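You operate a simulated robot arm through the tools that you are given. There is no shell and no other tool. Be economical: measure what you need, move in short steps, check, and stop when the job is done.

You run a simulated two-armed robot. Do the job below in one go: nothing can be reset, and whatever is moved stays where it is left.

## Task
Open the bottom blue drawer, take the purple-label bag and leave it inside floor, then shut the drawer. Take the purple sample box on the red cabinet top and put it away on the long grey table top. Push the fourth red cabinet drawer from the top shut. Take the blue spool on the top of the packing table and put it away on the top of the set-up table. Put the S job card from the top of the packing table on the shelf of the front end table and the M job card on the top of the steel wall shelf. Lift the yellow bin lid open. Do these in any order. Set down upright: job card.

Only the result counts: the job must be done as asked and must still hold three seconds after the hand-in. Knocking over, shifting, dropping, spilling or breaking anything else fails it. Lids that push on must go on centred and level and be pressed home; caps that screw on are set level and turned clockwise until they are tight.

## Robot
Two 6-joint arms with two-finger grippers on one trunk, on a base that drives. Base frame: it is fixed to the floor where the robot stands at the start and does not move with it; the origin is under the middle of the robot, x ahead of it, y to its left, z up. Readings come in m, rad, newtons and seconds.
The left shoulder is at the start at [0.07, 0.148, 1.438], the right one opposite. With the tool pointing down near the work surface each hand reaches from about 0.32 to 0.6 m from the robot's upright axis, wherever it stands, measured 20 degrees to its own side. Places, roughly: blue spool (7x7x6 cm) [-4.2, 0.3, 0.8]; bottom blue drawer [0.9, 0.1, 0.5]; bottom blue drawer floor [0.9, 0.1, 0.4]; fourth red cabinet drawer [-3.8, 3.1, 0.3]; job card [-4.25, 0.25, 0.75]; long grey table top [0.7, 0.8, 0.8]; purple sample box [-4, 3.25, 1]; purple-label bag [1.5, -0.75, 0.75]; shelf of the front end table [-1.6, -0.5, 0.3]; top of the set-up table [-5.5, -0.8, 0.8]; top of the steel wall shelf (18x22 cm) [-4.42, 3.1, 0.88]; yellow bin lid [-2.1, 4.6, 0.5]. Payload 2.45 kg a hand.
The TCP of each hand is the grasp point between the finger pads, 0.03 m short of the fingertips. In the tool frame z runs along the fingers and y along their closing line. Largest opening 0.106 m; the body of the gripper starts 0.079 m behind the TCP.
Orientation is that of the tool frame in the base frame, as [roll, pitch, yaw] about the fixed x, y, z axes, in that order (R = Rz(yaw) Ry(pitch) Rx(roll)). With the fingers straight down and closing along the base's y, the tool's x points along the base's -x, its y along +y and its z along -z.

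## Interface
- The arms move only by the tool arm_command. It takes "left_rows", "right_rows" or both (then of equal length, played together; a hand with none holds still); each is a list of rows, each a list of 7 numbers: the gripper command, from -1 (fully open) to 1 (shut), values between in proportion, then the shift along the tool's x, y, z in m, then the turn, a rotation vector about the tool's x, y, z in degrees. In form: [[claw, dx, dy, dz, wx, wy, wz], ...]. A call has 1 to 10 rows; each row is the pose to reach, as a shift and turn from the pose commanded when the call began, along the tool's axes at that moment. Rows are played at 5 a second. More than 0.05 m and 0.15 rad between two rows, or a gripper value outside its range, and nothing of the call is played. Where a pose cannot be reached the arm comes as near as it can. A force on the tool above 40 N (or 10 N above the force at the start of the call, whichever is more), or a blocked arm, ends the call early, and 0.2 s more pass. Each finger travels about 0.072 m/s and halts on what it meets, pressing with about 28 N; the grip force reading is that of the motor and also rises with nothing between the fingers. The clock runs only during rows and for 0.2 s after the last one: add rows that repeat a pose to give the fingers time. The reply holds the time, the measured pose of the TCP, the force on the tool along the base axes, the opening and the grip force, in the units named above and with some noise, with the torque about the TCP (base axes, N m) and any sound that the robot's microphone picked up.
- Cameras (640 x 400 px; columns grow to the right, rows downward): "scene" is now at [0.1132, -0.0117, 1.6264]; the picture's right is [0.18, -0.98, 0.00], its down [-0.87, -0.16, -0.46] and it looks along [0.45, 0.08, -0.89] (base axes); focal length 279 px, centre (320, 200). "left" rides on the left gripper at [0.076, 0.002, -0.106] in its tool frame; the picture's right is [-0.02, 1.00, 0.00], its down [-0.78, -0.02, -0.62] and it looks along [-0.62, -0.01, 0.78] (tool axes); focal length 247 px, centre (320, 200). "right" rides on the right gripper at [0.076, -0.002, -0.106] in its tool frame; the picture's right is [0.02, 1.00, 0.00], its down [-0.78, 0.02, -0.62] and it looks along [-0.62, 0.01, 0.78] (tool axes); focal length 247 px, centre (320, 200).
- get_image(camera): a new picture of that camera. It takes no simulated time.
- raise_lower(by): slides the trunk up (or, below 0, down) by that many m; the arms and the scene camera ride with it, the base frame stays. It gives what a move gives, with no picture.
- drive_base(legs): drives the robot by 1 to 6 legs, each [ahead, left, turn to the left] in m, m and rad, along the robot's own axes; the way and the turn of a leg run together, so that a leg with both is an arc; at most 1.5 m and 3.142 rad a leg. The arms and the cameras ride along, it lands a little off, and it stops where it bumps. It gives what a move gives.
- aim_head(pan, tilt): turns the head with the scene camera to pan (to the left, within 1.501 rad either way) and tilt (down, from -0.506 to 1.204), counted from straight ahead of the robot. It gives what a move gives.
- locate(camera, pixels): for up to 12 pixels [column, row] of the newest picture of that camera ("zoom" is the newest enlarged one), the place [x, y, z] in the base frame of the surface seen there, good to about 0.003 m, but the place of the scene camera against the robot may be out by one fixed shift of up to 0.025 m in any direction. It takes no simulated time.
- enlarge(camera, box): a new picture of the part [left, top, right, bottom] of that camera's present view, enlarged. It takes no simulated time.
- sign_off(): hands the job in; it is judged then, once.

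Keep the steps short. Do not move on a guess: measure, check each grasp and each placing, and mend mistakes. In all there are 138 turns and 180 pictures (those below and enlarged ones count). Leave the grippers open and the arms clear of the work at the hand-in unless told otherwise, and finish with a single line.

The tools are called after ">>>" as name(argument=value, ...) on one line, values as JSON. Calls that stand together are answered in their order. arm_command: Moves the arms, as the interface text tells. Its arguments: {"type":"object","properties":{"left_rows":{"type":"array","items":{"type":"array","items":{"type":"number"}}},"right_rows":{"type":"array","items":{"type":"array","items":{"type":"number"}}}},"required":[]} The other tools are called the same way: raise_lower (by) slides the trunk up or down; drive_base (legs) drives the base; aim_head (pan, tilt) turns the head that bears the scene camera; get_image (camera) takes a picture; locate (camera, pixels) gives the place of the surface under pixels of a picture; enlarge (camera, box) takes an enlarged picture of a part of a camera's view; sign_off () hands the job in.

At the start:

```text
time: 0.0
left_position: [0.5499, 0.2498, 1.0798]
left_tcp_rot: [3.139, -0.001, -3.14]
left_wrist_force: [-0.4, 1.3, 0.8]
left_torque: [-0.02, 0.0, 0.03]
left_opening: 0.1059
left_grip_force: 0.1
right_position: [0.6033, -0.1547, 1.102]
right_tcp_rot: [3.142, 0.0, -3.141]
right_wrist_force: [-1.3, -1.3, 0.6]
right_torque: [0.01, 0.03, 0.0]
right_opening: 0.1061
right_grip_force: 0.1
trunk travel left (down, up): [-0.911, 0.029]
robot x, y, heading: [-0.003, 0.0007, 0.0]
head pan, tilt: [0.182, 1.093]
```

scene: 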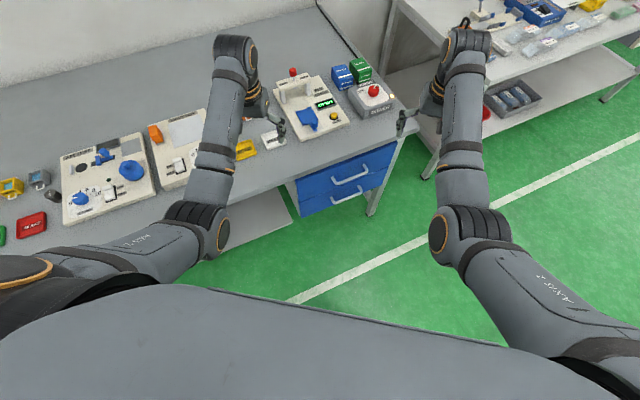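
right: 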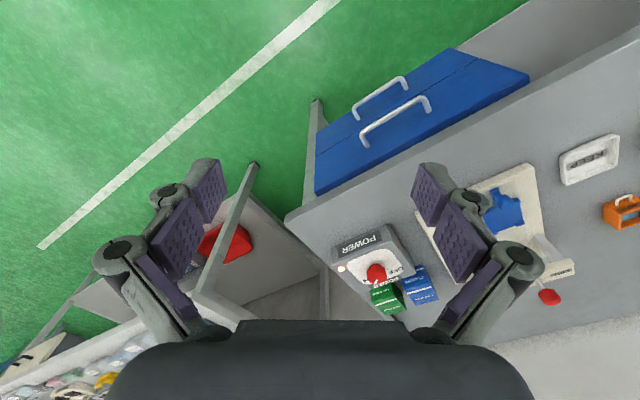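
left: 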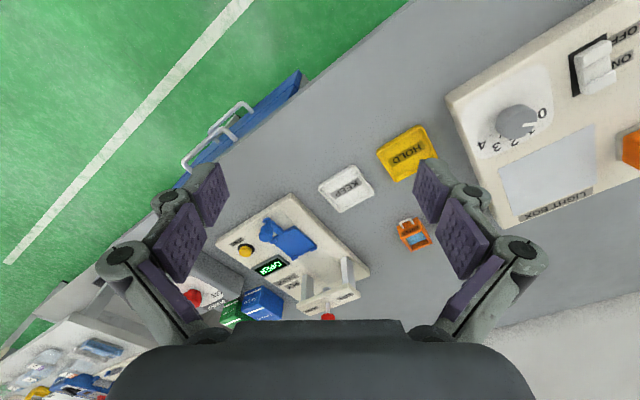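

I'll start by looking at the blue drawers and the bags on the table to the right front.

>>> aim_head(pan=-0.35, tilt=0.75)

>>> get_image(camera="scene")

>>> enlarge(camera="scene", box=[200, 60, 520, 260])

```text
time: 1.0
left_position: [0.5502, 0.2497, 1.0799]
left_tcp_rot: [-3.14, 0.0, -3.141]
left_wrist_force: [-0.3, 0.7, 1.0]
left_torque: [-0.02, -0.01, 0.01]
left_opening: 0.106
left_grip_force: 0.0
right_position: [0.603, -0.1556, 1.1014]
right_tcp_rot: [-3.141, -0.001, 3.141]
right_wrist_force: [0.1, -0.4, -0.5]
right_torque: [-0.05, -0.01, 0.01]
right_opening: 0.106
right_grip_force: 0.0
trunk travel left (down, up): [-0.911, 0.029]
robot x, y, heading: [0.0011, 0.0008, 0.004]
head pan, tilt: [-0.351, 0.75]
```

```text
176 pictures are left
```

scene: 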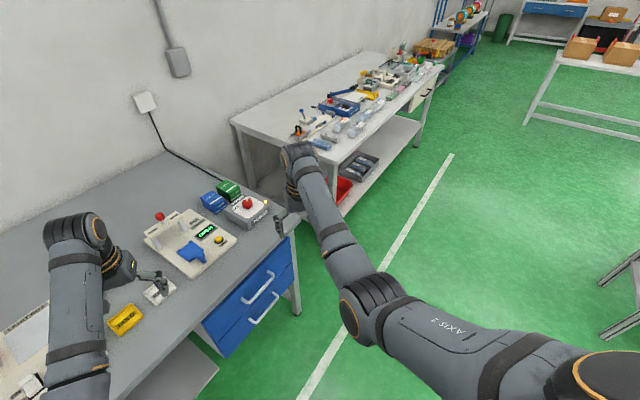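

```text
2.00 times, centred on (360, 160) of scene
```

zoom: 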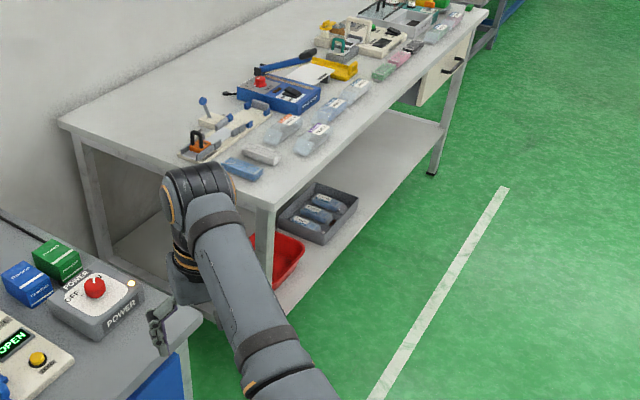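

Bags sit along the near edge of the second table. I'll zoom in on them and measure the drawer handles.

>>> enlarge(camera="scene", box=[300, 80, 400, 150])

>>> locate(camera="scene", pixels=[[259, 292], [246, 302], [273, 274], [265, 310], [252, 322], [278, 293], [232, 330], [276, 262], [321, 144], [344, 125], [357, 127], [370, 118]])

>>> enlarge(camera="scene", box=[190, 230, 310, 360])

```text
5.71 times, centred on (350, 115) of scene
```

zoom: 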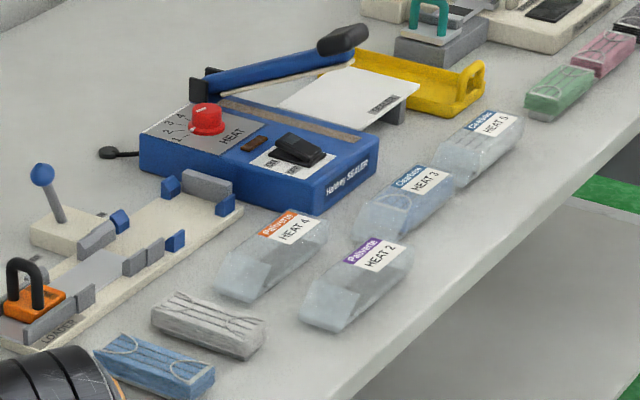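

```text
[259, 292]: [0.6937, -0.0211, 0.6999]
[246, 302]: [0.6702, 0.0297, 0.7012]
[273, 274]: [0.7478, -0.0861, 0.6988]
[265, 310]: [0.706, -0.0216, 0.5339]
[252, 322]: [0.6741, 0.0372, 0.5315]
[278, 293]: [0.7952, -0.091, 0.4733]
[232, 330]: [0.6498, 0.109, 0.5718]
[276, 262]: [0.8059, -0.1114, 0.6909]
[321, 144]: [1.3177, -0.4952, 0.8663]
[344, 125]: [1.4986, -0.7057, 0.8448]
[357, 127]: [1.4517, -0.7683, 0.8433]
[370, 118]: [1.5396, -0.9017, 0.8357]
```

```text
3.08 times, centred on (250, 295) of scene
```

zoom: 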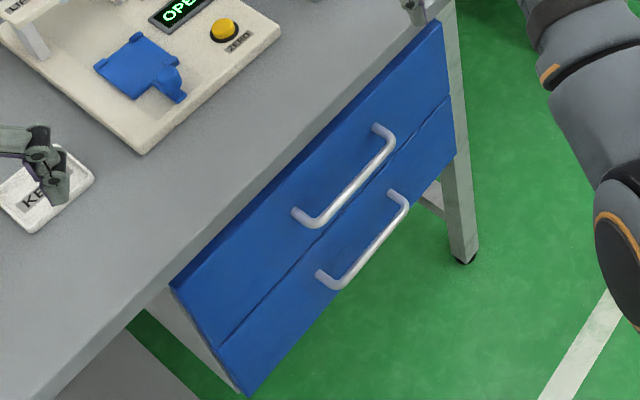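

The purple-labelled bag "HEAT 2" is near (1.45, -0.77, 0.84). Both table fronts run along (0.56,-0.83), so I turn to face them (0.59 rad), then sidestep right to the bag.

>>> drive_base(legs=[[0, 0, 0.592], [0, -1.294, 0], [0.2, 0, 0]])

>>> aim_head(pan=-0.3, tilt=0.95)

>>> get_image(camera="scene")

>>> get_image(camera="right")

```text
time: 10.3
left_position: [1.207, -0.4545, 1.0809]
left_tcp_rot: [3.141, 0.005, -2.559]
left_wrist_force: [-0.9, -0.6, 0.3]
left_torque: [0.06, -0.06, 0.0]
left_opening: 0.1061
left_grip_force: 0.0
right_position: [1.4748, -0.7623, 1.1037]
right_tcp_rot: [3.141, 0.003, -2.557]
right_wrist_force: [-0.4, 0.1, 0.0]
right_torque: [0.0, -0.02, -0.01]
right_opening: 0.1057
right_grip_force: 0.1
trunk travel left (down, up): [-0.911, 0.029]
robot x, y, heading: [0.8883, -0.9644, 0.587]
head pan, tilt: [-0.351, 0.75]
```

```text
time: 11.0
left_position: [1.2089, -0.4528, 1.0784]
left_tcp_rot: [3.141, -0.002, -2.556]
left_wrist_force: [-0.5, -0.1, 0.3]
left_torque: [0.02, 0.04, 0.01]
left_opening: 0.1061
left_grip_force: 0.1
right_position: [1.4778, -0.761, 1.0994]
right_tcp_rot: [3.141, 0.001, -2.557]
right_wrist_force: [0.3, 0.6, 0.4]
right_torque: [0.01, 0.02, 0.01]
right_opening: 0.1062
right_grip_force: 0.0
trunk travel left (down, up): [-0.911, 0.029]
robot x, y, heading: [0.89, -0.9632, 0.582]
head pan, tilt: [-0.3, 0.949]
```

```text
172 pictures are left
```

scene: 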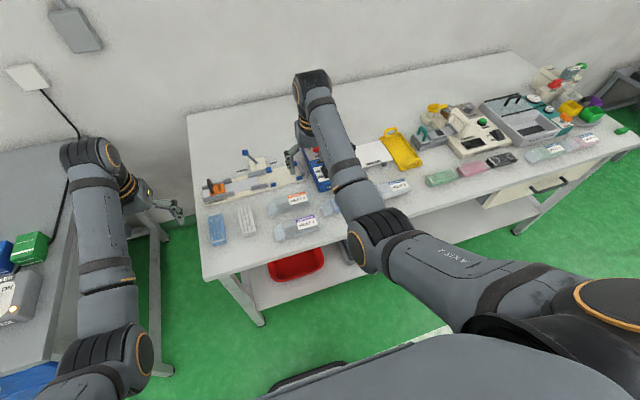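

```text
171 pictures are left
```

right: 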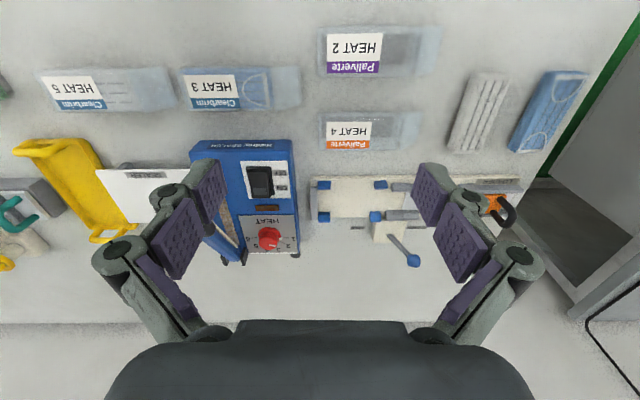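

Bag HEAT 2 in right wrist view spans cols 318-440, rows 27-77. Measuring it.

>>> locate(camera="right", pixels=[[320, 50], [352, 50], [380, 50], [410, 50], [436, 50], [380, 30], [380, 74], [380, 95], [410, 30], [410, 74], [370, 118], [300, 110]])

>>> enlarge(camera="right", box=[280, 0, 480, 125])

```text
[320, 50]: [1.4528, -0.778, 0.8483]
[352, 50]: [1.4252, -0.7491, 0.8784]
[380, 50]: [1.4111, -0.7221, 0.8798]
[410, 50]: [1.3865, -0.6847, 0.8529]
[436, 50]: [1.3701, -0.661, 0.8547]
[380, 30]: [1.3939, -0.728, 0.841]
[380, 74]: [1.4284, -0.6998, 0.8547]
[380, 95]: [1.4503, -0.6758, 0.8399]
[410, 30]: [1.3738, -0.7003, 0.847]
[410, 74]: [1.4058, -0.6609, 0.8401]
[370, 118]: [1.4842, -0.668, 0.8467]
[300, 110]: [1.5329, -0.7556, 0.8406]
```

```text
3.20 times, centred on (380, 62) of right
```

zoom: 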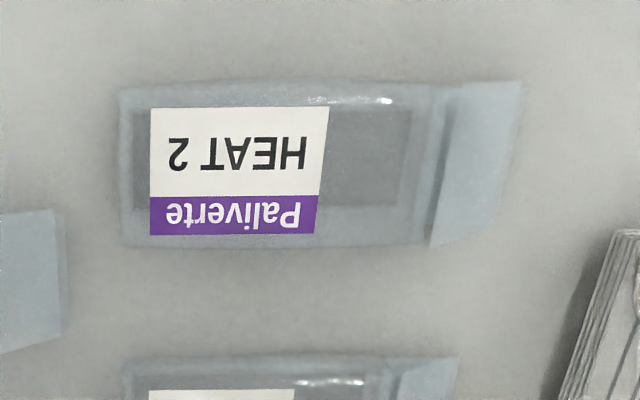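

Bag body centre ≈ (1.417,-0.733), top 0.879, table 0.84, width ~0.045 across robot-forward. I turn the right hand 90° about its axis and centre above the bag.

>>> arm_command(right_rows=[[-0.2, 0.004, 0.006, 0, 0, 0, 8.5], [-0.2, 0.008, 0.012, 0, 0, 0, 17], [-0.2, 0.012, 0.018, 0, 0, 0, 25.5], [-0.2, 0.016, 0.024, 0, 0, 0, 34], [-0.2, 0.02, 0.03, 0, 0, 0, 42.5], [-0.2, 0.024, 0.036, 0, 0, 0, 51], [-0.2, 0.028, 0.042, 0, 0, 0, 59.5], [-0.2, 0.032, 0.048, 0, 0, 0, 68], [-0.2, 0.035, 0.054, 0, 0, 0, 76.5], [-0.2, 0.035, 0.057, 0, 0, 0, 85]])

>>> arm_command(right_rows=[[-0.2, 0, 0, 0.04, 0, 0, 4.8], [-0.2, 0, 0, 0.08, 0, 0, 4.8], [-0.2, 0, 0, 0.12, 0, 0, 4.8], [-0.2, 0, 0, 0.12, 0, 0, 4.8]])

>>> get_image(camera="right")

```text
time: 13.2
left_position: [1.2088, -0.4528, 1.0798]
left_tcp_rot: [3.141, 0.0, -2.555]
left_wrist_force: [0.2, 0.2, -0.3]
left_torque: [-0.01, 0.03, 0.0]
left_opening: 0.1058
left_grip_force: 0.1
right_position: [1.4171, -0.733, 1.1008]
right_tcp_rot: [-3.14, 0.001, 2.24]
right_wrist_force: [0.0, -0.1, -0.1]
right_torque: [0.03, 0.0, 0.06]
right_opening: 0.0637
right_grip_force: 0.1
trunk travel left (down, up): [-0.911, 0.029]
robot x, y, heading: [0.8869, -0.9624, 0.586]
head pan, tilt: [-0.3, 0.949]
```

```text
time: 14.2
left_position: [1.2091, -0.4531, 1.0799]
left_tcp_rot: [3.139, 0.001, -2.557]
left_wrist_force: [-0.9, 0.1, 0.4]
left_torque: [0.04, -0.02, 0.02]
left_opening: 0.106
left_grip_force: 0.0
right_position: [1.417, -0.7328, 0.9807]
right_tcp_rot: [3.139, -0.001, 2.158]
right_wrist_force: [0.6, 0.4, 0.2]
right_torque: [0.04, -0.02, 0.01]
right_opening: 0.0636
right_grip_force: 0.1
trunk travel left (down, up): [-0.911, 0.029]
robot x, y, heading: [0.8877, -0.965, 0.583]
head pan, tilt: [-0.3, 0.949]
```

```text
169 pictures are left
```

right: 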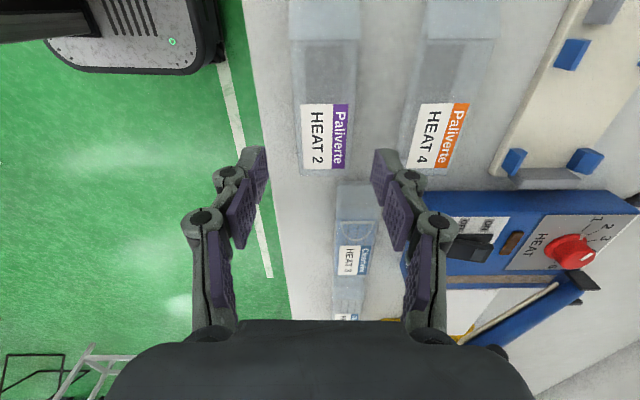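

The point under the TCP (~(324,116)) lies on the bag at the label's inner end, centred in width. Descend to 0.875 and close.

>>> arm_command(right_rows=[[-0.2, 0, 0, 0.035, 0, 0, 0], [-0.2, 0, 0, 0.07, 0, 0, 0], [-0.2, 0, 0, 0.095, 0, 0, 0], [-0.2, 0, 0, 0.105, 0, 0, 0], [1, 0, 0, 0.105, 0, 0, 0], [1, 0, 0, 0.105, 0, 0, 0], [1, 0, 0, 0.105, 0, 0, 0], [1, 0, 0, 0.105, 0, 0, 0]])

>>> arm_command(right_rows=[[1, 0, 0, -0.04, 0, 0, 0], [1, 0, 0, -0.08, 0, 0, 0], [1, 0, 0, -0.12, 0, 0, 0], [1, 0, 0, -0.16, 0, 0, 0], [1, 0, 0, -0.2, 0, 0, 0]])

>>> get_image(camera="right")

```text
time: 15.6
left_position: [1.2119, -0.45, 1.0788]
left_tcp_rot: [3.141, -0.001, -2.557]
left_wrist_force: [-0.3, -0.1, 0.6]
left_torque: [-0.01, 0.0, 0.01]
left_opening: 0.1061
left_grip_force: 0.0
right_position: [1.4346, -0.719, 0.8872]
right_tcp_rot: [3.089, -0.002, 2.157]
right_wrist_force: [31.6, 20.4, 14.9]
right_torque: [0.7, -1.29, 0.27]
right_opening: 0.0415
right_grip_force: 27.7
trunk travel left (down, up): [-0.911, 0.029]
robot x, y, heading: [0.8907, -0.9646, 0.583]
head pan, tilt: [-0.3, 0.949]
stopped in row 6 (right hand): the force on the tool passed its limit at 44 N (the readings are from after the stop); the commanded pose is now the measured one
```

```text
time: 16.8
left_position: [1.2091, -0.4545, 1.0806]
left_tcp_rot: [-3.14, 0.003, -2.557]
left_wrist_force: [-0.2, 1.0, -0.3]
left_torque: [-0.01, 0.01, 0.02]
left_opening: 0.1062
left_grip_force: 0.1
right_position: [1.4187, -0.7309, 1.0838]
right_tcp_rot: [3.115, 0.0, 2.159]
right_wrist_force: [-0.1, 0.4, 0.1]
right_torque: [0.05, -0.03, 0.0]
right_opening: 0.0002
right_grip_force: 27.9
trunk travel left (down, up): [-0.911, 0.029]
robot x, y, heading: [0.8897, -0.9656, 0.584]
head pan, tilt: [-0.3, 0.949]
```

```text
168 pictures are left
```

right: 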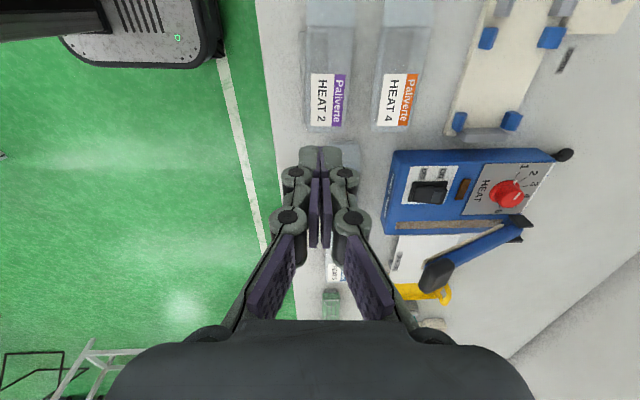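

The grasp failed: a finger pressed on the bag rim. Measure the bag's width better.

>>> enlarge(camera="right", box=[270, 0, 470, 150])

>>> locate(camera="right", pixels=[[295, 70], [304, 70], [310, 70], [330, 70], [350, 70], [356, 70], [364, 70], [376, 70], [330, 30], [330, 128], [304, 110], [350, 110]])

```text
2.67 times, centred on (370, 75) of right
```

zoom: 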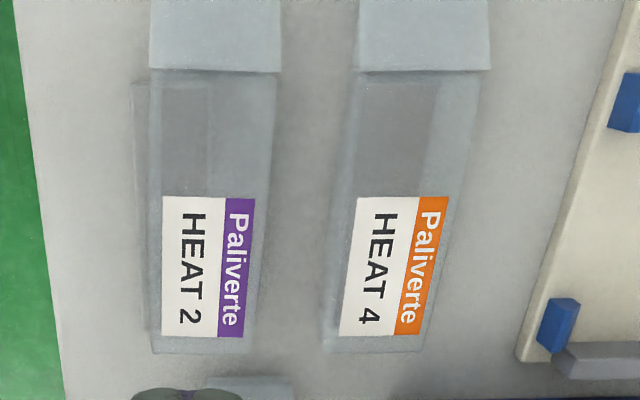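

```text
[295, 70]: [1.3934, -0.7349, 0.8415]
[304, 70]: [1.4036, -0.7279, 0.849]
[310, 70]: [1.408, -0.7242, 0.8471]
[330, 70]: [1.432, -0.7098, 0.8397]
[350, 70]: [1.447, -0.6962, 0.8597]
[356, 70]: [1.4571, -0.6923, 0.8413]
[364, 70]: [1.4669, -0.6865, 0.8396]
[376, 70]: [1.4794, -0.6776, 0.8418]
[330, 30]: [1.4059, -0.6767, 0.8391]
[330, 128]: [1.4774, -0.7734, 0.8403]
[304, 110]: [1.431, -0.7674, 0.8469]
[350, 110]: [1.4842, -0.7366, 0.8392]
```

The bag is ~0.050 wide and slid ~2 cm forward. Fix the small hand tilt, open the fingers, and re-measure.

>>> arm_command(right_rows=[[-0.5, 0, 0.005, 0.03, 1.5, 0, 0], [-0.5, 0, 0.01, 0.07, 1.5, 0, 0], [-0.5, 0, 0.01, 0.1, 1.5, 0, 0], [-0.5, 0, 0.01, 0.1, 1.5, 0, 0], [-0.5, 0, 0.01, 0.1, 1.5, 0, 0], [-0.5, 0, 0.01, 0.1, 1.5, 0, 0]])

>>> enlarge(camera="right", box=[200, 0, 480, 175])

```text
time: 18.2
left_position: [1.2102, -0.4535, 1.0791]
left_tcp_rot: [3.141, 0.0, -2.557]
left_wrist_force: [-0.2, -0.5, 0.5]
left_torque: [-0.01, -0.03, -0.02]
left_opening: 0.1061
left_grip_force: 0.0
right_position: [1.4292, -0.7219, 0.982]
right_tcp_rot: [3.14, -0.001, 2.16]
right_wrist_force: [0.0, 0.2, 0.3]
right_torque: [0.0, 0.04, 0.0]
right_opening: 0.0793
right_grip_force: 0.0
trunk travel left (down, up): [-0.911, 0.029]
robot x, y, heading: [0.8874, -0.9643, 0.586]
head pan, tilt: [-0.3, 0.949]
```

```text
2.29 times, centred on (340, 88) of right
```

zoom: 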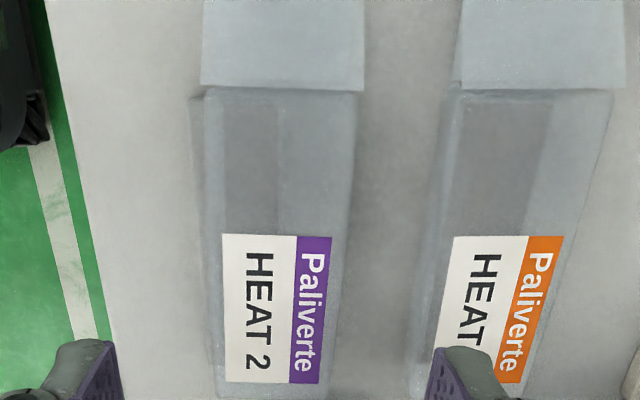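

The bag is now centred on the closing line (zoom col 275), half width 0.025. Narrow to 0.07 and descend, close.

>>> arm_command(right_rows=[[-0.32, 0, 0, 0.03, 0, 0, 0], [-0.32, 0, 0, 0.06, 0, 0, 0], [-0.32, 0, 0, 0.085, 0, 0, 0], [-0.32, 0, 0, 0.105, 0, 0, 0], [-0.32, 0, 0, 0.105, 0, 0, 0]])

>>> arm_command(right_rows=[[0.2, 0, 0, 0, 0, 0, 0], [0.4, 0, 0, 0, 0, 0, 0], [0.6, 0, 0, 0, 0, 0, 0], [0.6, 0, 0, 0, 0, 0, 0]])

>>> get_image(camera="right")

```text
time: 19.4
left_position: [1.2092, -0.4536, 1.0789]
left_tcp_rot: [3.141, 0.0, -2.556]
left_wrist_force: [0.5, -0.9, -1.1]
left_torque: [-0.01, 0.04, -0.01]
left_opening: 0.1062
left_grip_force: 0.1
right_position: [1.426, -0.7288, 0.8804]
right_tcp_rot: [3.141, -0.002, 2.157]
right_wrist_force: [-0.1, -0.1, -0.4]
right_torque: [-0.01, -0.03, 0.0]
right_opening: 0.0701
right_grip_force: 0.1
right hand out of reach, approached as far as the arm can: row 4, 5
trunk travel left (down, up): [-0.911, 0.029]
robot x, y, heading: [0.8869, -0.9645, 0.589]
head pan, tilt: [-0.3, 0.949]
```

```text
time: 20.4
left_position: [1.2091, -0.4526, 1.0795]
left_tcp_rot: [3.142, 0.001, -2.557]
left_wrist_force: [0.2, 0.1, 1.1]
left_torque: [0.03, 0.01, -0.03]
left_opening: 0.106
left_grip_force: 0.0
right_position: [1.4255, -0.7286, 0.8828]
right_tcp_rot: [3.141, -0.001, 2.158]
right_wrist_force: [0.0, -0.4, -0.5]
right_torque: [-0.02, 0.01, 0.03]
right_opening: 0.0543
right_grip_force: 28.1
trunk travel left (down, up): [-0.911, 0.029]
robot x, y, heading: [0.8857, -0.9652, 0.586]
head pan, tilt: [-0.3, 0.949]
```

```text
165 pictures are left
```

right: 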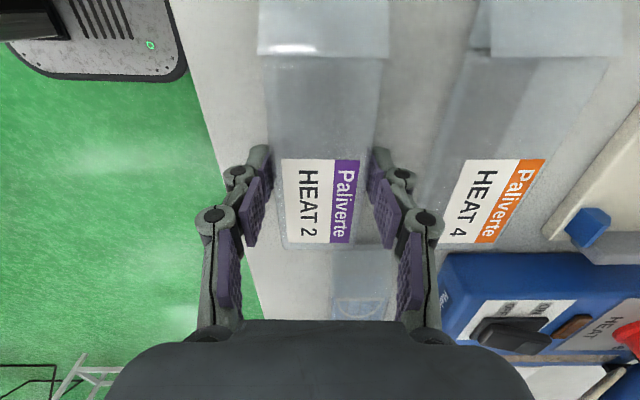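

Grip closed on 0.054 with 28 N. Lift and check.

>>> arm_command(right_rows=[[0.7, 0, 0, -0.04, 0, 0, 0], [0.7, 0, 0, -0.08, 0, 0, 0], [0.7, 0, 0, -0.12, 0, 0, 0], [0.7, 0, 0, -0.16, 0, 0, 0], [0.7, 0, 0, -0.2, 0, 0, 0]])

>>> get_image(camera="right")

```text
time: 21.6
left_position: [1.2099, -0.4538, 1.0786]
left_tcp_rot: [3.141, 0.001, -2.556]
left_wrist_force: [-0.2, -0.2, 0.4]
left_torque: [-0.01, 0.0, -0.01]
left_opening: 0.1058
left_grip_force: 0.0
right_position: [1.4242, -0.7301, 1.0843]
right_tcp_rot: [3.141, -0.001, 2.159]
right_wrist_force: [-0.3, 0.0, -0.2]
right_torque: [0.02, -0.02, 0.02]
right_opening: 0.0548
right_grip_force: 28.2
trunk travel left (down, up): [-0.911, 0.029]
robot x, y, heading: [0.891, -0.9669, 0.586]
head pan, tilt: [-0.3, 0.949]
```

```text
164 pictures are left
```

right: 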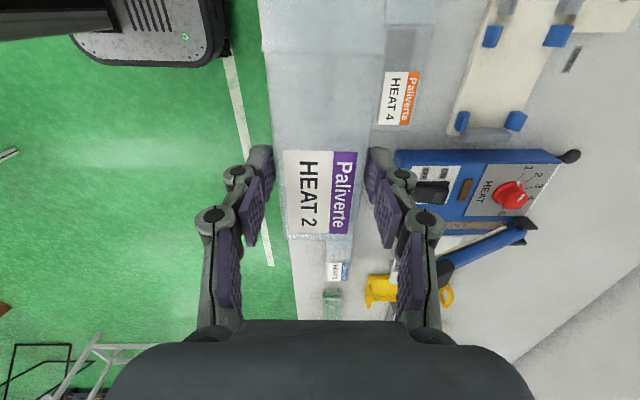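

Bag is held. Now back off and slide left in front of the blue drawers, then look.

>>> drive_base(legs=[[-0.43, 0, 0], [0, 0.76, 0]])

>>> aim_head(pan=0.2, tilt=0.8)

>>> get_image(camera="scene")

>>> get_image(camera="left")

```text
time: 28.0
left_position: [0.4137, -0.0389, 1.0796]
left_tcp_rot: [-3.141, 0.001, -2.544]
left_wrist_force: [-0.3, -0.2, -0.1]
left_torque: [0.0, -0.02, 0.01]
left_opening: 0.1058
left_grip_force: 0.0
right_position: [0.6328, -0.313, 1.0848]
right_tcp_rot: [-3.141, -0.001, 2.171]
right_wrist_force: [0.2, 0.2, 0.4]
right_torque: [0.05, 0.02, -0.02]
right_opening: 0.0545
right_grip_force: 27.7
trunk travel left (down, up): [-0.911, 0.029]
robot x, y, heading: [0.1004, -0.5536, 0.597]
head pan, tilt: [-0.3, 0.949]
```

```text
time: 28.9
left_position: [0.413, -0.0389, 1.0795]
left_tcp_rot: [-3.141, 0.0, -2.543]
left_wrist_force: [0.0, -0.4, 0.3]
left_torque: [0.01, -0.02, -0.01]
left_opening: 0.1056
left_grip_force: 0.0
right_position: [0.6335, -0.3134, 1.0841]
right_tcp_rot: [-3.14, -0.002, 2.168]
right_wrist_force: [0.2, 0.0, -0.9]
right_torque: [0.0, 0.0, -0.01]
right_opening: 0.0547
right_grip_force: 28.2
trunk travel left (down, up): [-0.911, 0.029]
robot x, y, heading: [0.1006, -0.5552, 0.599]
head pan, tilt: [0.201, 0.799]
```

```text
163 pictures are left
```

scene: 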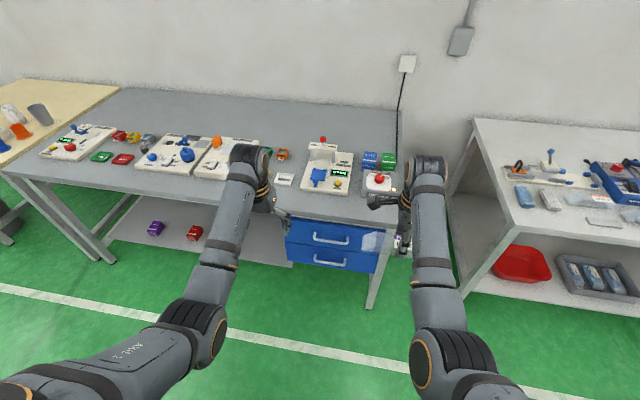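

```text
162 pictures are left
```

left: 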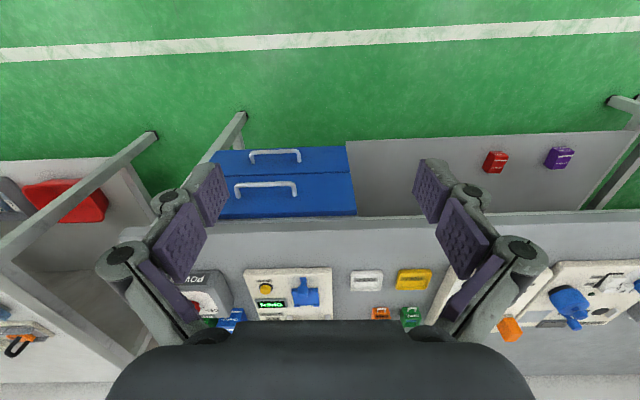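

Measure both handles, the face and table edge from the left wrist camera.

>>> locate(camera="left", pixels=[[253, 152], [276, 151], [299, 150], [240, 184], [265, 184], [292, 183], [320, 160], [320, 200], [300, 230], [220, 235], [340, 230], [216, 196]])

>>> enlarge(camera="left", box=[190, 120, 370, 240])

>>> enlarge(camera="scene", box=[270, 180, 400, 290])

```text
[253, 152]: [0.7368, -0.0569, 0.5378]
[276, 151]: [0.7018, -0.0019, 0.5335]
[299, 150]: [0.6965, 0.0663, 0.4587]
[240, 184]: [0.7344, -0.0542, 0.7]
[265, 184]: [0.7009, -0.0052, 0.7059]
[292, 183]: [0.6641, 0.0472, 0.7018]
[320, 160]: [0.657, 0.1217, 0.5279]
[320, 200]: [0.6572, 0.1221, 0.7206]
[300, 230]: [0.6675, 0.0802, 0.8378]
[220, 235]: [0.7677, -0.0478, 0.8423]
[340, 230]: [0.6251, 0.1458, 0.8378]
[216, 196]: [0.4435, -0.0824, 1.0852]
```

```text
3.33 times, centred on (280, 180) of left
```

zoom: 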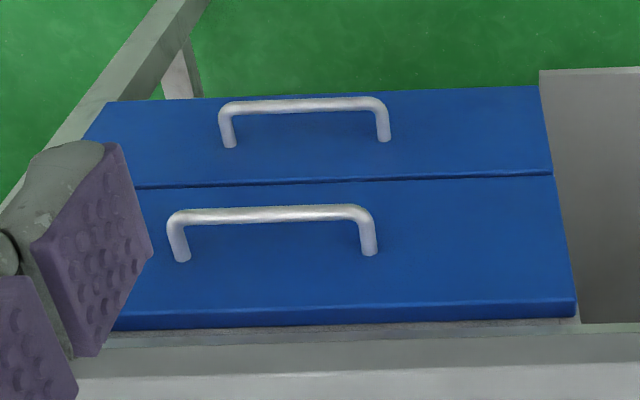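

```text
3.64 times, centred on (335, 235) of scene
```

zoom: 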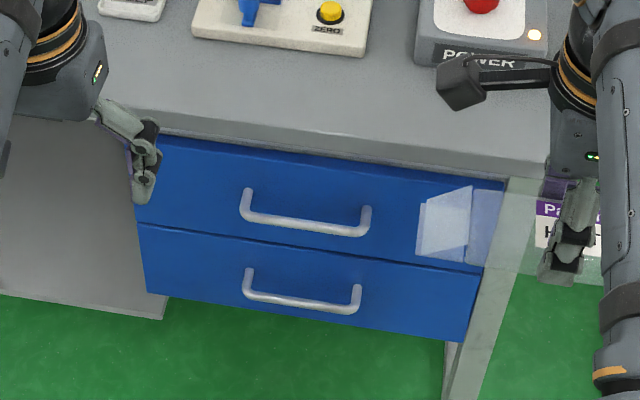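

Bottom handle centre ≈ (0.702,-0.002,0.534), face 3.3 cm behind it. I tuck the right hand out and back, then lower the trunk 0.5.

>>> arm_command(right_rows=[[0.7, -0.04, -0.03, 0, 0, 0, 0], [0.7, -0.08, -0.06, 0, 0, 0, 0], [0.7, -0.12, -0.09, 0, 0, 0, 0], [0.7, -0.15, -0.12, 0, 0, 0, 0], [0.7, -0.15, -0.12, 0, 0, 0, 0]])

>>> raise_lower(by=-0.5)

>>> arm_command(left_rows=[[-1, 0, 0, 0, 4.62, -4.62, -4.62], [-1, 0, 0, 0, 9.24, -9.24, -9.24], [-1, 0, 0, 0, 13.86, -13.86, -13.86], [-1, 0, 0, 0, 18.48, -18.48, -18.48], [-1, 0, 0, 0, 23.1, -23.1, -23.1], [-1, 0, 0, 0, 27.72, -27.72, -27.72], [-1, 0, 0, 0, 32.34, -32.34, -32.34], [-1, 0, 0, 0, 36.96, -36.96, -36.96]])

>>> arm_command(left_rows=[[-1, 0, 0, 0, 4.62, -4.62, -4.62], [-1, 0, 0, 0, 9.24, -9.24, -9.24], [-1, 0, 0, 0, 13.86, -13.86, -13.86], [-1, 0, 0, 0, 18.48, -18.48, -18.48], [-1, 0, 0, 0, 23.1, -23.1, -23.1], [-1, 0, 0, 0, 27.72, -27.72, -27.72], [-1, 0, 0, 0, 32.3, -32.3, -32.3]])

```text
time: 30.1
left_position: [0.4138, -0.0381, 1.0788]
left_tcp_rot: [3.142, 0.0, -2.545]
left_wrist_force: [0.8, 0.0, -0.3]
left_torque: [-0.01, -0.01, 0.0]
left_opening: 0.1058
left_grip_force: 0.0
right_position: [0.6278, -0.5114, 1.0523]
right_tcp_rot: [3.14, -0.002, 2.171]
right_wrist_force: [-0.1, 0.2, -0.1]
right_torque: [-0.01, 0.0, -0.01]
right_opening: 0.0544
right_grip_force: 28.5
right hand out of reach, approached as far as the arm can: row 2, 3, 4, 5
trunk travel left (down, up): [-0.911, 0.029]
robot x, y, heading: [0.0989, -0.5546, 0.595]
head pan, tilt: [0.201, 0.799]
```

```text
refused: -0.5 is not a number from -0.4 to 0.4
```

```text
time: 31.9
left_position: [0.4114, -0.0372, 1.0792]
left_tcp_rot: [-2.292, 0.338, -1.697]
left_wrist_force: [0.0, 0.0, -0.5]
left_torque: [0.02, 0.03, -0.01]
left_opening: 0.1061
left_grip_force: 0.2
right_position: [0.6272, -0.5124, 1.0516]
right_tcp_rot: [3.137, -0.001, 2.17]
right_wrist_force: [-0.1, -0.4, 0.3]
right_torque: [-0.01, -0.02, -0.02]
right_opening: 0.0542
right_grip_force: 27.8
trunk travel left (down, up): [-0.911, 0.029]
robot x, y, heading: [0.1002, -0.5505, 0.6]
head pan, tilt: [0.201, 0.799]
```

```text
time: 33.5
left_position: [0.41, -0.0337, 1.0778]
left_tcp_rot: [-1.632, 0.05, -0.998]
left_wrist_force: [-0.5, -0.4, -0.2]
left_torque: [0.01, 0.01, 0.0]
left_opening: 0.1059
left_grip_force: 0.1
left hand out of reach, approached as far as the arm can: row 7
right_position: [0.627, -0.5111, 1.0515]
right_tcp_rot: [3.137, -0.002, 2.168]
right_wrist_force: [-0.4, 0.5, 0.4]
right_torque: [-0.02, -0.02, -0.02]
right_opening: 0.0547
right_grip_force: 28.5
trunk travel left (down, up): [-0.911, 0.029]
robot x, y, heading: [0.0982, -0.5535, 0.596]
head pan, tilt: [0.201, 0.799]
```

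Left hand is nearly forward-pointing. Lower the trunk by 0.54 in two steps, so left TCP is at handle height.

>>> raise_lower(by=-0.3)

>>> raise_lower(by=-0.244)

>>> arm_command(left_rows=[[-1, 0.03, 0, 0, 0, 0, 0], [-1, 0.06, 0, 0, 0, 0, 0], [-1, 0.09, 0, 0, 0, 0, 0], [-1, 0.12, 0, 0, 0, 0, 0], [-1, 0.133, 0, 0, 0, 0, 0], [-1, 0.133, 0, 0, 1.7, -3, -3], [-1, 0.133, 0, 0, 3, -3, -2]])

>>> get_image(camera="left")

```text
time: 36.5
left_position: [0.4102, -0.0333, 0.7767]
left_tcp_rot: [-1.635, 0.05, -1.0]
left_wrist_force: [0.2, -0.3, 0.9]
left_torque: [0.01, 0.01, -0.02]
left_opening: 0.106
left_grip_force: 0.0
right_position: [0.6276, -0.5105, 0.7527]
right_tcp_rot: [3.14, -0.002, 2.171]
right_wrist_force: [-0.2, 0.5, 0.1]
right_torque: [0.03, 0.0, 0.04]
right_opening: 0.0546
right_grip_force: 28.0
trunk travel left (down, up): [-0.611, 0.329]
robot x, y, heading: [0.0994, -0.5544, 0.595]
head pan, tilt: [0.201, 0.799]
```

```text
time: 39.0
left_position: [0.4101, -0.033, 0.5335]
left_tcp_rot: [-1.636, 0.05, -0.999]
left_wrist_force: [0.5, 0.2, -0.4]
left_torque: [-0.01, 0.01, -0.01]
left_opening: 0.106
left_grip_force: 0.2
right_position: [0.627, -0.5109, 0.5081]
right_tcp_rot: [3.139, -0.001, 2.17]
right_wrist_force: [0.2, -0.5, 0.6]
right_torque: [0.01, -0.04, -0.02]
right_opening: 0.0546
right_grip_force: 27.9
trunk travel left (down, up): [-0.367, 0.573]
robot x, y, heading: [0.0989, -0.5542, 0.59]
head pan, tilt: [0.201, 0.799]
```

```text
time: 40.5
left_position: [0.4607, -0.1183, 0.5135]
left_tcp_rot: [-1.599, 0.148, -0.99]
left_wrist_force: [0.2, 0.5, 0.5]
left_torque: [-0.01, 0.03, 0.0]
left_opening: 0.1061
left_grip_force: 0.1
left hand out of reach, approached as far as the arm can: row 1
right_position: [0.6276, -0.5115, 0.5085]
right_tcp_rot: [3.138, -0.001, 2.17]
right_wrist_force: [0.3, -0.1, -0.9]
right_torque: [0.02, 0.0, -0.02]
right_opening: 0.0544
right_grip_force: 27.8
trunk travel left (down, up): [-0.367, 0.573]
robot x, y, heading: [0.0955, -0.5503, 0.602]
head pan, tilt: [0.201, 0.799]
stopped in row 7 (left hand): the arm was blocked; the commanded pose is now the measured one
```

```text
159 pictures are left
```

left: 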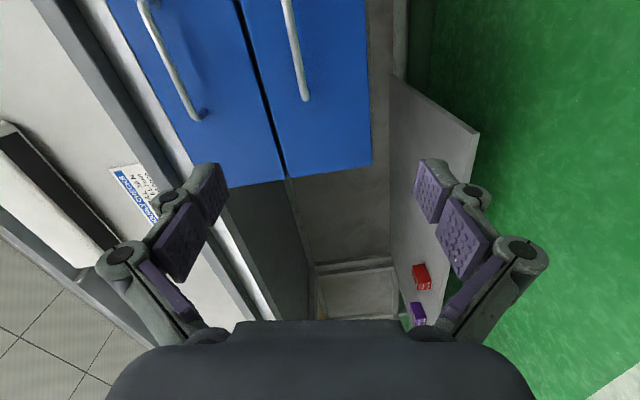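

The hand is tilted ~8.5° about its axis. Move 0.1 forward for joint room and correct the tilt, raising z to 0.534.

>>> arm_command(left_rows=[[-1, 0, 0, 0.03, 0, 0, 0], [-1, 0, 0, 0.06, 0, 0, -2], [-1, 0, 0, 0.09, 0.5, 0, -4], [-1, 0, -0.01, 0.1, 1, 0, -6], [-1, 0, -0.02, 0.1, 1.6, 0, -8.5], [-1, 0, -0.02, 0.1, 1.6, 0, -8.5]])

>>> get_image(camera="left")

>>> get_image(camera="scene")

```text
time: 41.9
left_position: [0.5471, -0.0671, 0.5314]
left_tcp_rot: [-1.572, -0.005, -0.989]
left_wrist_force: [0.7, -0.5, 0.1]
left_torque: [0.01, 0.0, 0.01]
left_opening: 0.106
left_grip_force: 0.0
right_position: [0.6272, -0.5116, 0.5081]
right_tcp_rot: [3.138, -0.001, 2.169]
right_wrist_force: [0.2, -0.6, 0.1]
right_torque: [0.0, -0.01, 0.0]
right_opening: 0.0548
right_grip_force: 28.3
trunk travel left (down, up): [-0.367, 0.573]
robot x, y, heading: [0.0999, -0.5523, 0.601]
head pan, tilt: [0.201, 0.799]
```

```text
158 pictures are left
```

left: 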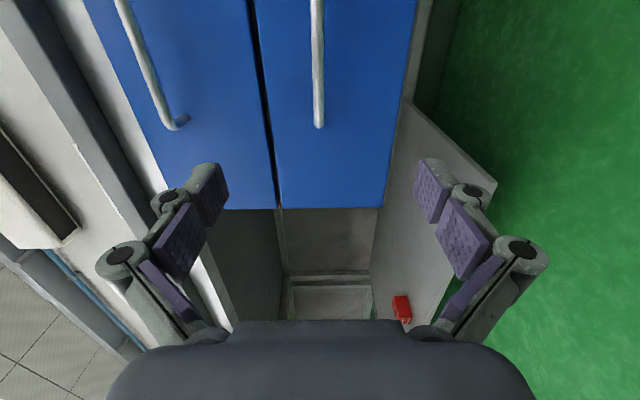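

```text
157 pictures are left
```

scene: 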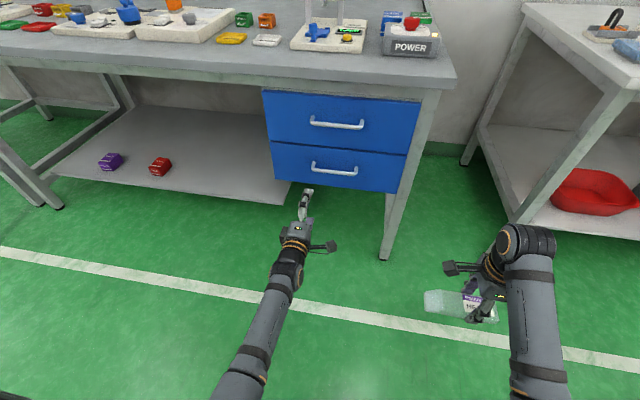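

Orientation is level. Measure the lower handle from here.

>>> locate(camera="left", pixels=[[317, 10], [318, 60], [319, 115], [350, 60], [350, 180], [150, 60]])

```text
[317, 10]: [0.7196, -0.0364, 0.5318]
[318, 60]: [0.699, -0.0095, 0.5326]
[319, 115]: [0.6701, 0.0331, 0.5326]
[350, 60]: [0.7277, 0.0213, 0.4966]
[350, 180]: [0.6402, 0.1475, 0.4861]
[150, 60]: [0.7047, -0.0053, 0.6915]
```

Drive 0.10 forward and 0.03 right so the fingers line up with the handle middle.

>>> drive_base(legs=[[0.11, -0.033, 0]])

>>> get_image(camera="left")

>>> locate(camera="left", pixels=[[318, 60], [318, 115]])

```text
time: 43.1
left_position: [0.6568, -0.0308, 0.5312]
left_tcp_rot: [-1.574, -0.006, -0.986]
left_wrist_force: [0.1, -0.5, 0.3]
left_torque: [0.03, -0.01, 0.02]
left_opening: 0.1061
left_grip_force: 0.0
right_position: [0.7379, -0.4754, 0.5081]
right_tcp_rot: [3.139, -0.003, 2.171]
right_wrist_force: [-0.2, -0.5, -0.3]
right_torque: [-0.02, 0.0, -0.03]
right_opening: 0.0548
right_grip_force: 28.2
trunk travel left (down, up): [-0.367, 0.573]
robot x, y, heading: [0.2104, -0.5199, 0.599]
head pan, tilt: [0.201, 0.799]
```

```text
156 pictures are left
```

left: 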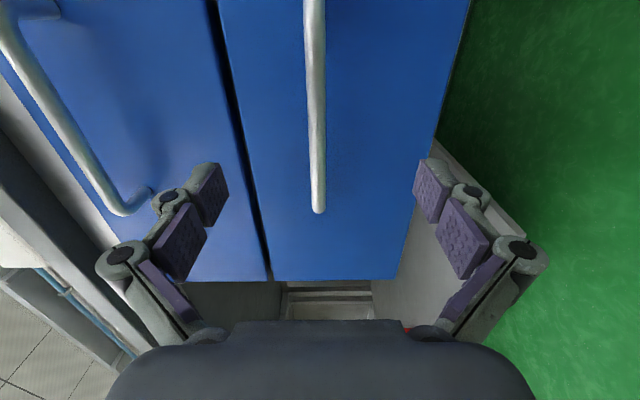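

```text
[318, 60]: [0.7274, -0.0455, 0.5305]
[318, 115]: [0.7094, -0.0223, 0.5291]
```

Advance 0.041 and close on the bar.

>>> arm_command(left_rows=[[-0.4, 0.004, 0, 0.02, 0, -1, 0], [-0.4, 0.004, 0, 0.041, 0, -1.3, 0], [-0.4, 0.004, 0, 0.041, 0, -1.3, 0]])

>>> arm_command(left_rows=[[0.4, 0, 0, 0, 0, 0, 0], [0.7, 0, 0, 0, 0, 0, 0], [1, 0, 0, 0, 0, 0, 0], [1, 0, 0, 0, 0, 0, 0]])

>>> get_image(camera="left")

```text
time: 43.9
left_position: [0.6925, -0.0104, 0.5307]
left_tcp_rot: [-1.572, -0.006, -0.963]
left_wrist_force: [0.3, -0.3, -1.0]
left_torque: [0.01, -0.01, 0.01]
left_opening: 0.0745
left_grip_force: 0.1
right_position: [0.7374, -0.4756, 0.5069]
right_tcp_rot: [3.139, -0.001, 2.171]
right_wrist_force: [-1.0, -0.5, -0.6]
right_torque: [-0.02, 0.02, -0.01]
right_opening: 0.0549
right_grip_force: 28.2
trunk travel left (down, up): [-0.367, 0.573]
robot x, y, heading: [0.2119, -0.5204, 0.597]
head pan, tilt: [0.201, 0.799]
```

```text
time: 44.9
left_position: [0.6926, -0.011, 0.5317]
left_tcp_rot: [-1.572, -0.005, -0.963]
left_wrist_force: [-0.5, 0.2, 3.1]
left_torque: [0.19, 0.07, 0.02]
left_opening: 0.0107
left_grip_force: 38.3
right_position: [0.7373, -0.4768, 0.5088]
right_tcp_rot: [3.138, -0.002, 2.173]
right_wrist_force: [-0.4, 0.6, 0.0]
right_torque: [0.01, -0.03, 0.01]
right_opening: 0.0545
right_grip_force: 28.0
trunk travel left (down, up): [-0.367, 0.573]
robot x, y, heading: [0.2084, -0.517, 0.604]
head pan, tilt: [0.201, 0.799]
```

```text
155 pictures are left
```

left: 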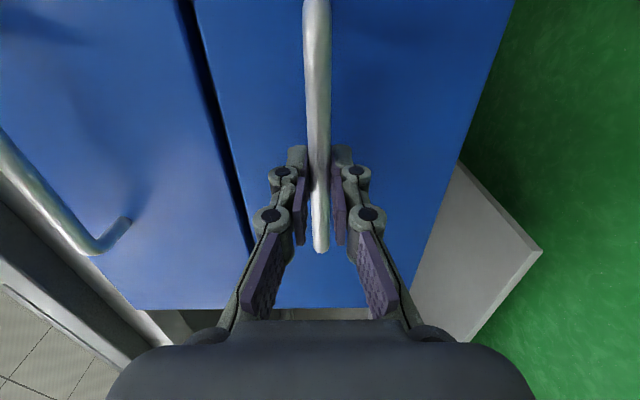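

Bar is gripped (0.0107 m). Pull by driving straight back 0.28.

>>> drive_base(legs=[[-0.14, 0, 0], [-0.14, 0, 0]])

>>> get_image(camera="scene")

```text
time: 47.1
left_position: [0.465, -0.1659, 0.5327]
left_tcp_rot: [-1.572, -0.005, -0.96]
left_wrist_force: [16.4, -23.5, 4.7]
left_torque: [0.15, 0.02, -0.65]
left_opening: 0.0109
left_grip_force: 38.3
right_position: [0.5113, -0.63, 0.5079]
right_tcp_rot: [3.138, -0.006, 2.175]
right_wrist_force: [-0.7, 0.6, -0.8]
right_torque: [-0.03, 0.0, -0.02]
right_opening: 0.0548
right_grip_force: 28.2
trunk travel left (down, up): [-0.367, 0.573]
robot x, y, heading: [-0.017, -0.6778, 0.605]
head pan, tilt: [0.201, 0.799]
```

```text
154 pictures are left
```

scene: 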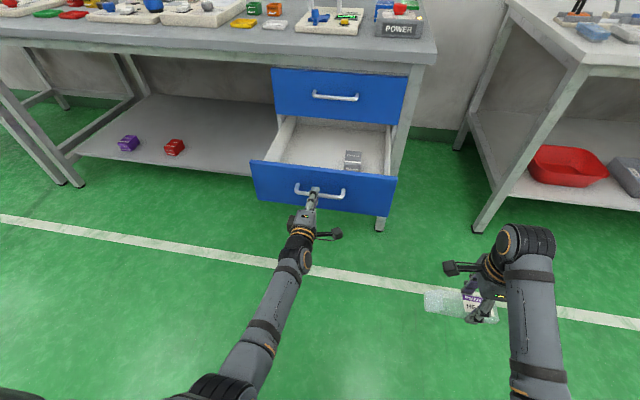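

Drawer opened ~0.27 m; a small grey box lies inside right-rear. Release the handle and back off, then measure the interior.

>>> arm_command(left_rows=[[0, 0, 0, 0, 0, 0, 0], [-0.6, 0, 0, 0, 0, 0, 0], [-0.6, 0, 0, 0, 0, 0, 0], [-0.6, -0.02, 0, -0.04, 0, 0, 0], [-0.6, -0.05, 0, -0.08, 0, 0, 0], [-0.6, -0.09, 0, -0.08, 0, 0, 0]])

>>> enlarge(camera="scene", box=[230, 60, 430, 230])

>>> locate(camera="scene", pixels=[[255, 161], [395, 178], [325, 170], [300, 190], [345, 192], [320, 150], [290, 155], [352, 152], [352, 162], [362, 165], [330, 130], [280, 120]])

```text
time: 48.5
left_position: [0.3496, -0.1372, 0.5296]
left_tcp_rot: [-1.574, -0.006, -0.959]
left_wrist_force: [0.0, -0.1, -0.6]
left_torque: [-0.01, 0.03, 0.01]
left_opening: 0.0849
left_grip_force: 0.0
right_position: [0.5106, -0.629, 0.5088]
right_tcp_rot: [3.137, -0.003, 2.174]
right_wrist_force: [0.1, 0.2, -1.1]
right_torque: [-0.01, 0.01, -0.04]
right_opening: 0.0544
right_grip_force: 28.0
trunk travel left (down, up): [-0.367, 0.573]
robot x, y, heading: [-0.0169, -0.6745, 0.601]
head pan, tilt: [0.201, 0.799]
```

```text
2.35 times, centred on (330, 145) of scene
```

zoom: 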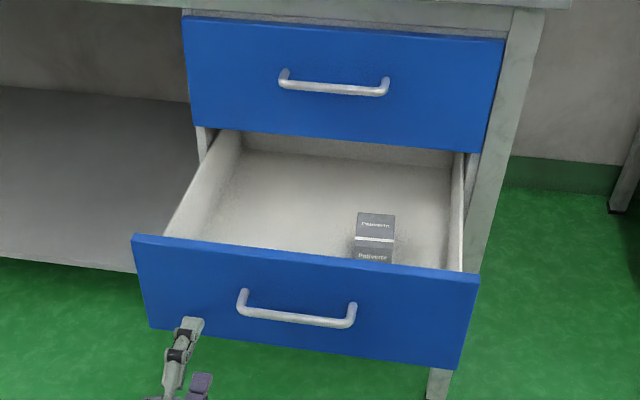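

```text
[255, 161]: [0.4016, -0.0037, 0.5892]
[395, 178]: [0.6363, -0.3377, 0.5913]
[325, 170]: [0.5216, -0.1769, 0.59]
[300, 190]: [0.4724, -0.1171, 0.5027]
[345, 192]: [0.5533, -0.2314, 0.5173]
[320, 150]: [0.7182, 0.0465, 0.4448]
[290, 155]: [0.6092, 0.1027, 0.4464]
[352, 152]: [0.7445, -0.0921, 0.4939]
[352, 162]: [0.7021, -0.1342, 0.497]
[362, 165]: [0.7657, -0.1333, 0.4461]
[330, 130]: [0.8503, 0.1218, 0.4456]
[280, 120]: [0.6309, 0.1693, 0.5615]
```

Interior: floor z≈0.446, panel top 0.59, grey box at right rear. Raise the bag 0.19, then drive left 0.296 and forward 0.277.

>>> arm_command(right_rows=[[0.7, 0, 0, -0.04, 0, 0, 0], [0.7, 0, 0, -0.08, 0, 0, 0], [0.7, 0, 0, -0.12, 0, 0, 0], [0.7, 0, 0, -0.16, 0, 0, 0], [0.7, 0, 0, -0.19, 0, 0, 0]])

>>> drive_base(legs=[[0, 0.296, 0], [0.277, 0, 0]])

>>> get_image(camera="scene")

>>> get_image(camera="right")

```text
time: 49.8
left_position: [0.349, -0.1383, 0.5298]
left_tcp_rot: [-1.574, -0.004, -0.959]
left_wrist_force: [0.6, 0.0, 0.6]
left_torque: [0.01, 0.0, 0.02]
left_opening: 0.0849
left_grip_force: 0.2
right_position: [0.5371, -0.6419, 0.5203]
right_tcp_rot: [3.137, -0.003, 2.174]
right_wrist_force: [0.4, 0.0, -0.5]
right_torque: [-0.01, 0.02, -0.01]
right_opening: 0.0547
right_grip_force: 27.8
right hand out of reach, approached as far as the arm can: row 1, 2, 3, 4, 5
trunk travel left (down, up): [-0.367, 0.573]
robot x, y, heading: [-0.0141, -0.6771, 0.602]
head pan, tilt: [0.201, 0.799]
```

```text
time: 53.3
left_position: [0.3988, 0.267, 0.5302]
left_tcp_rot: [-1.573, -0.004, -0.949]
left_wrist_force: [-0.1, -0.2, 0.0]
left_torque: [0.01, 0.0, -0.02]
left_opening: 0.0849
left_grip_force: 0.0
right_position: [0.5929, -0.2357, 0.5194]
right_tcp_rot: [3.136, -0.003, 2.186]
right_wrist_force: [-0.5, 0.0, -0.1]
right_torque: [0.0, 0.0, 0.01]
right_opening: 0.0547
right_grip_force: 27.8
trunk travel left (down, up): [-0.367, 0.573]
robot x, y, heading: [0.0374, -0.2733, 0.61]
head pan, tilt: [0.201, 0.799]
```

```text
152 pictures are left
```

scene: 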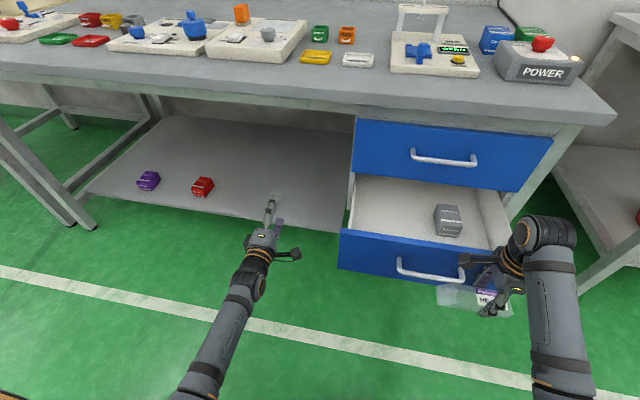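

```text
151 pictures are left
```

right: 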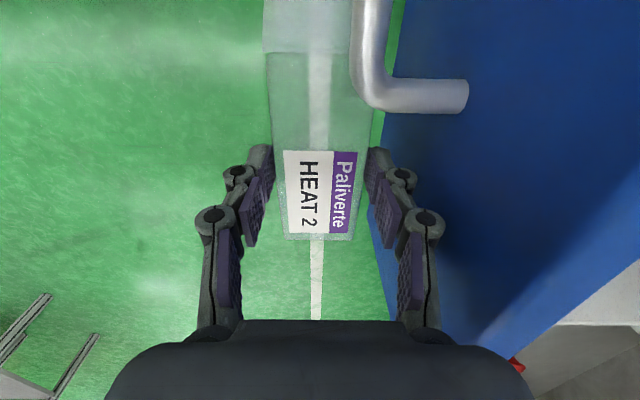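

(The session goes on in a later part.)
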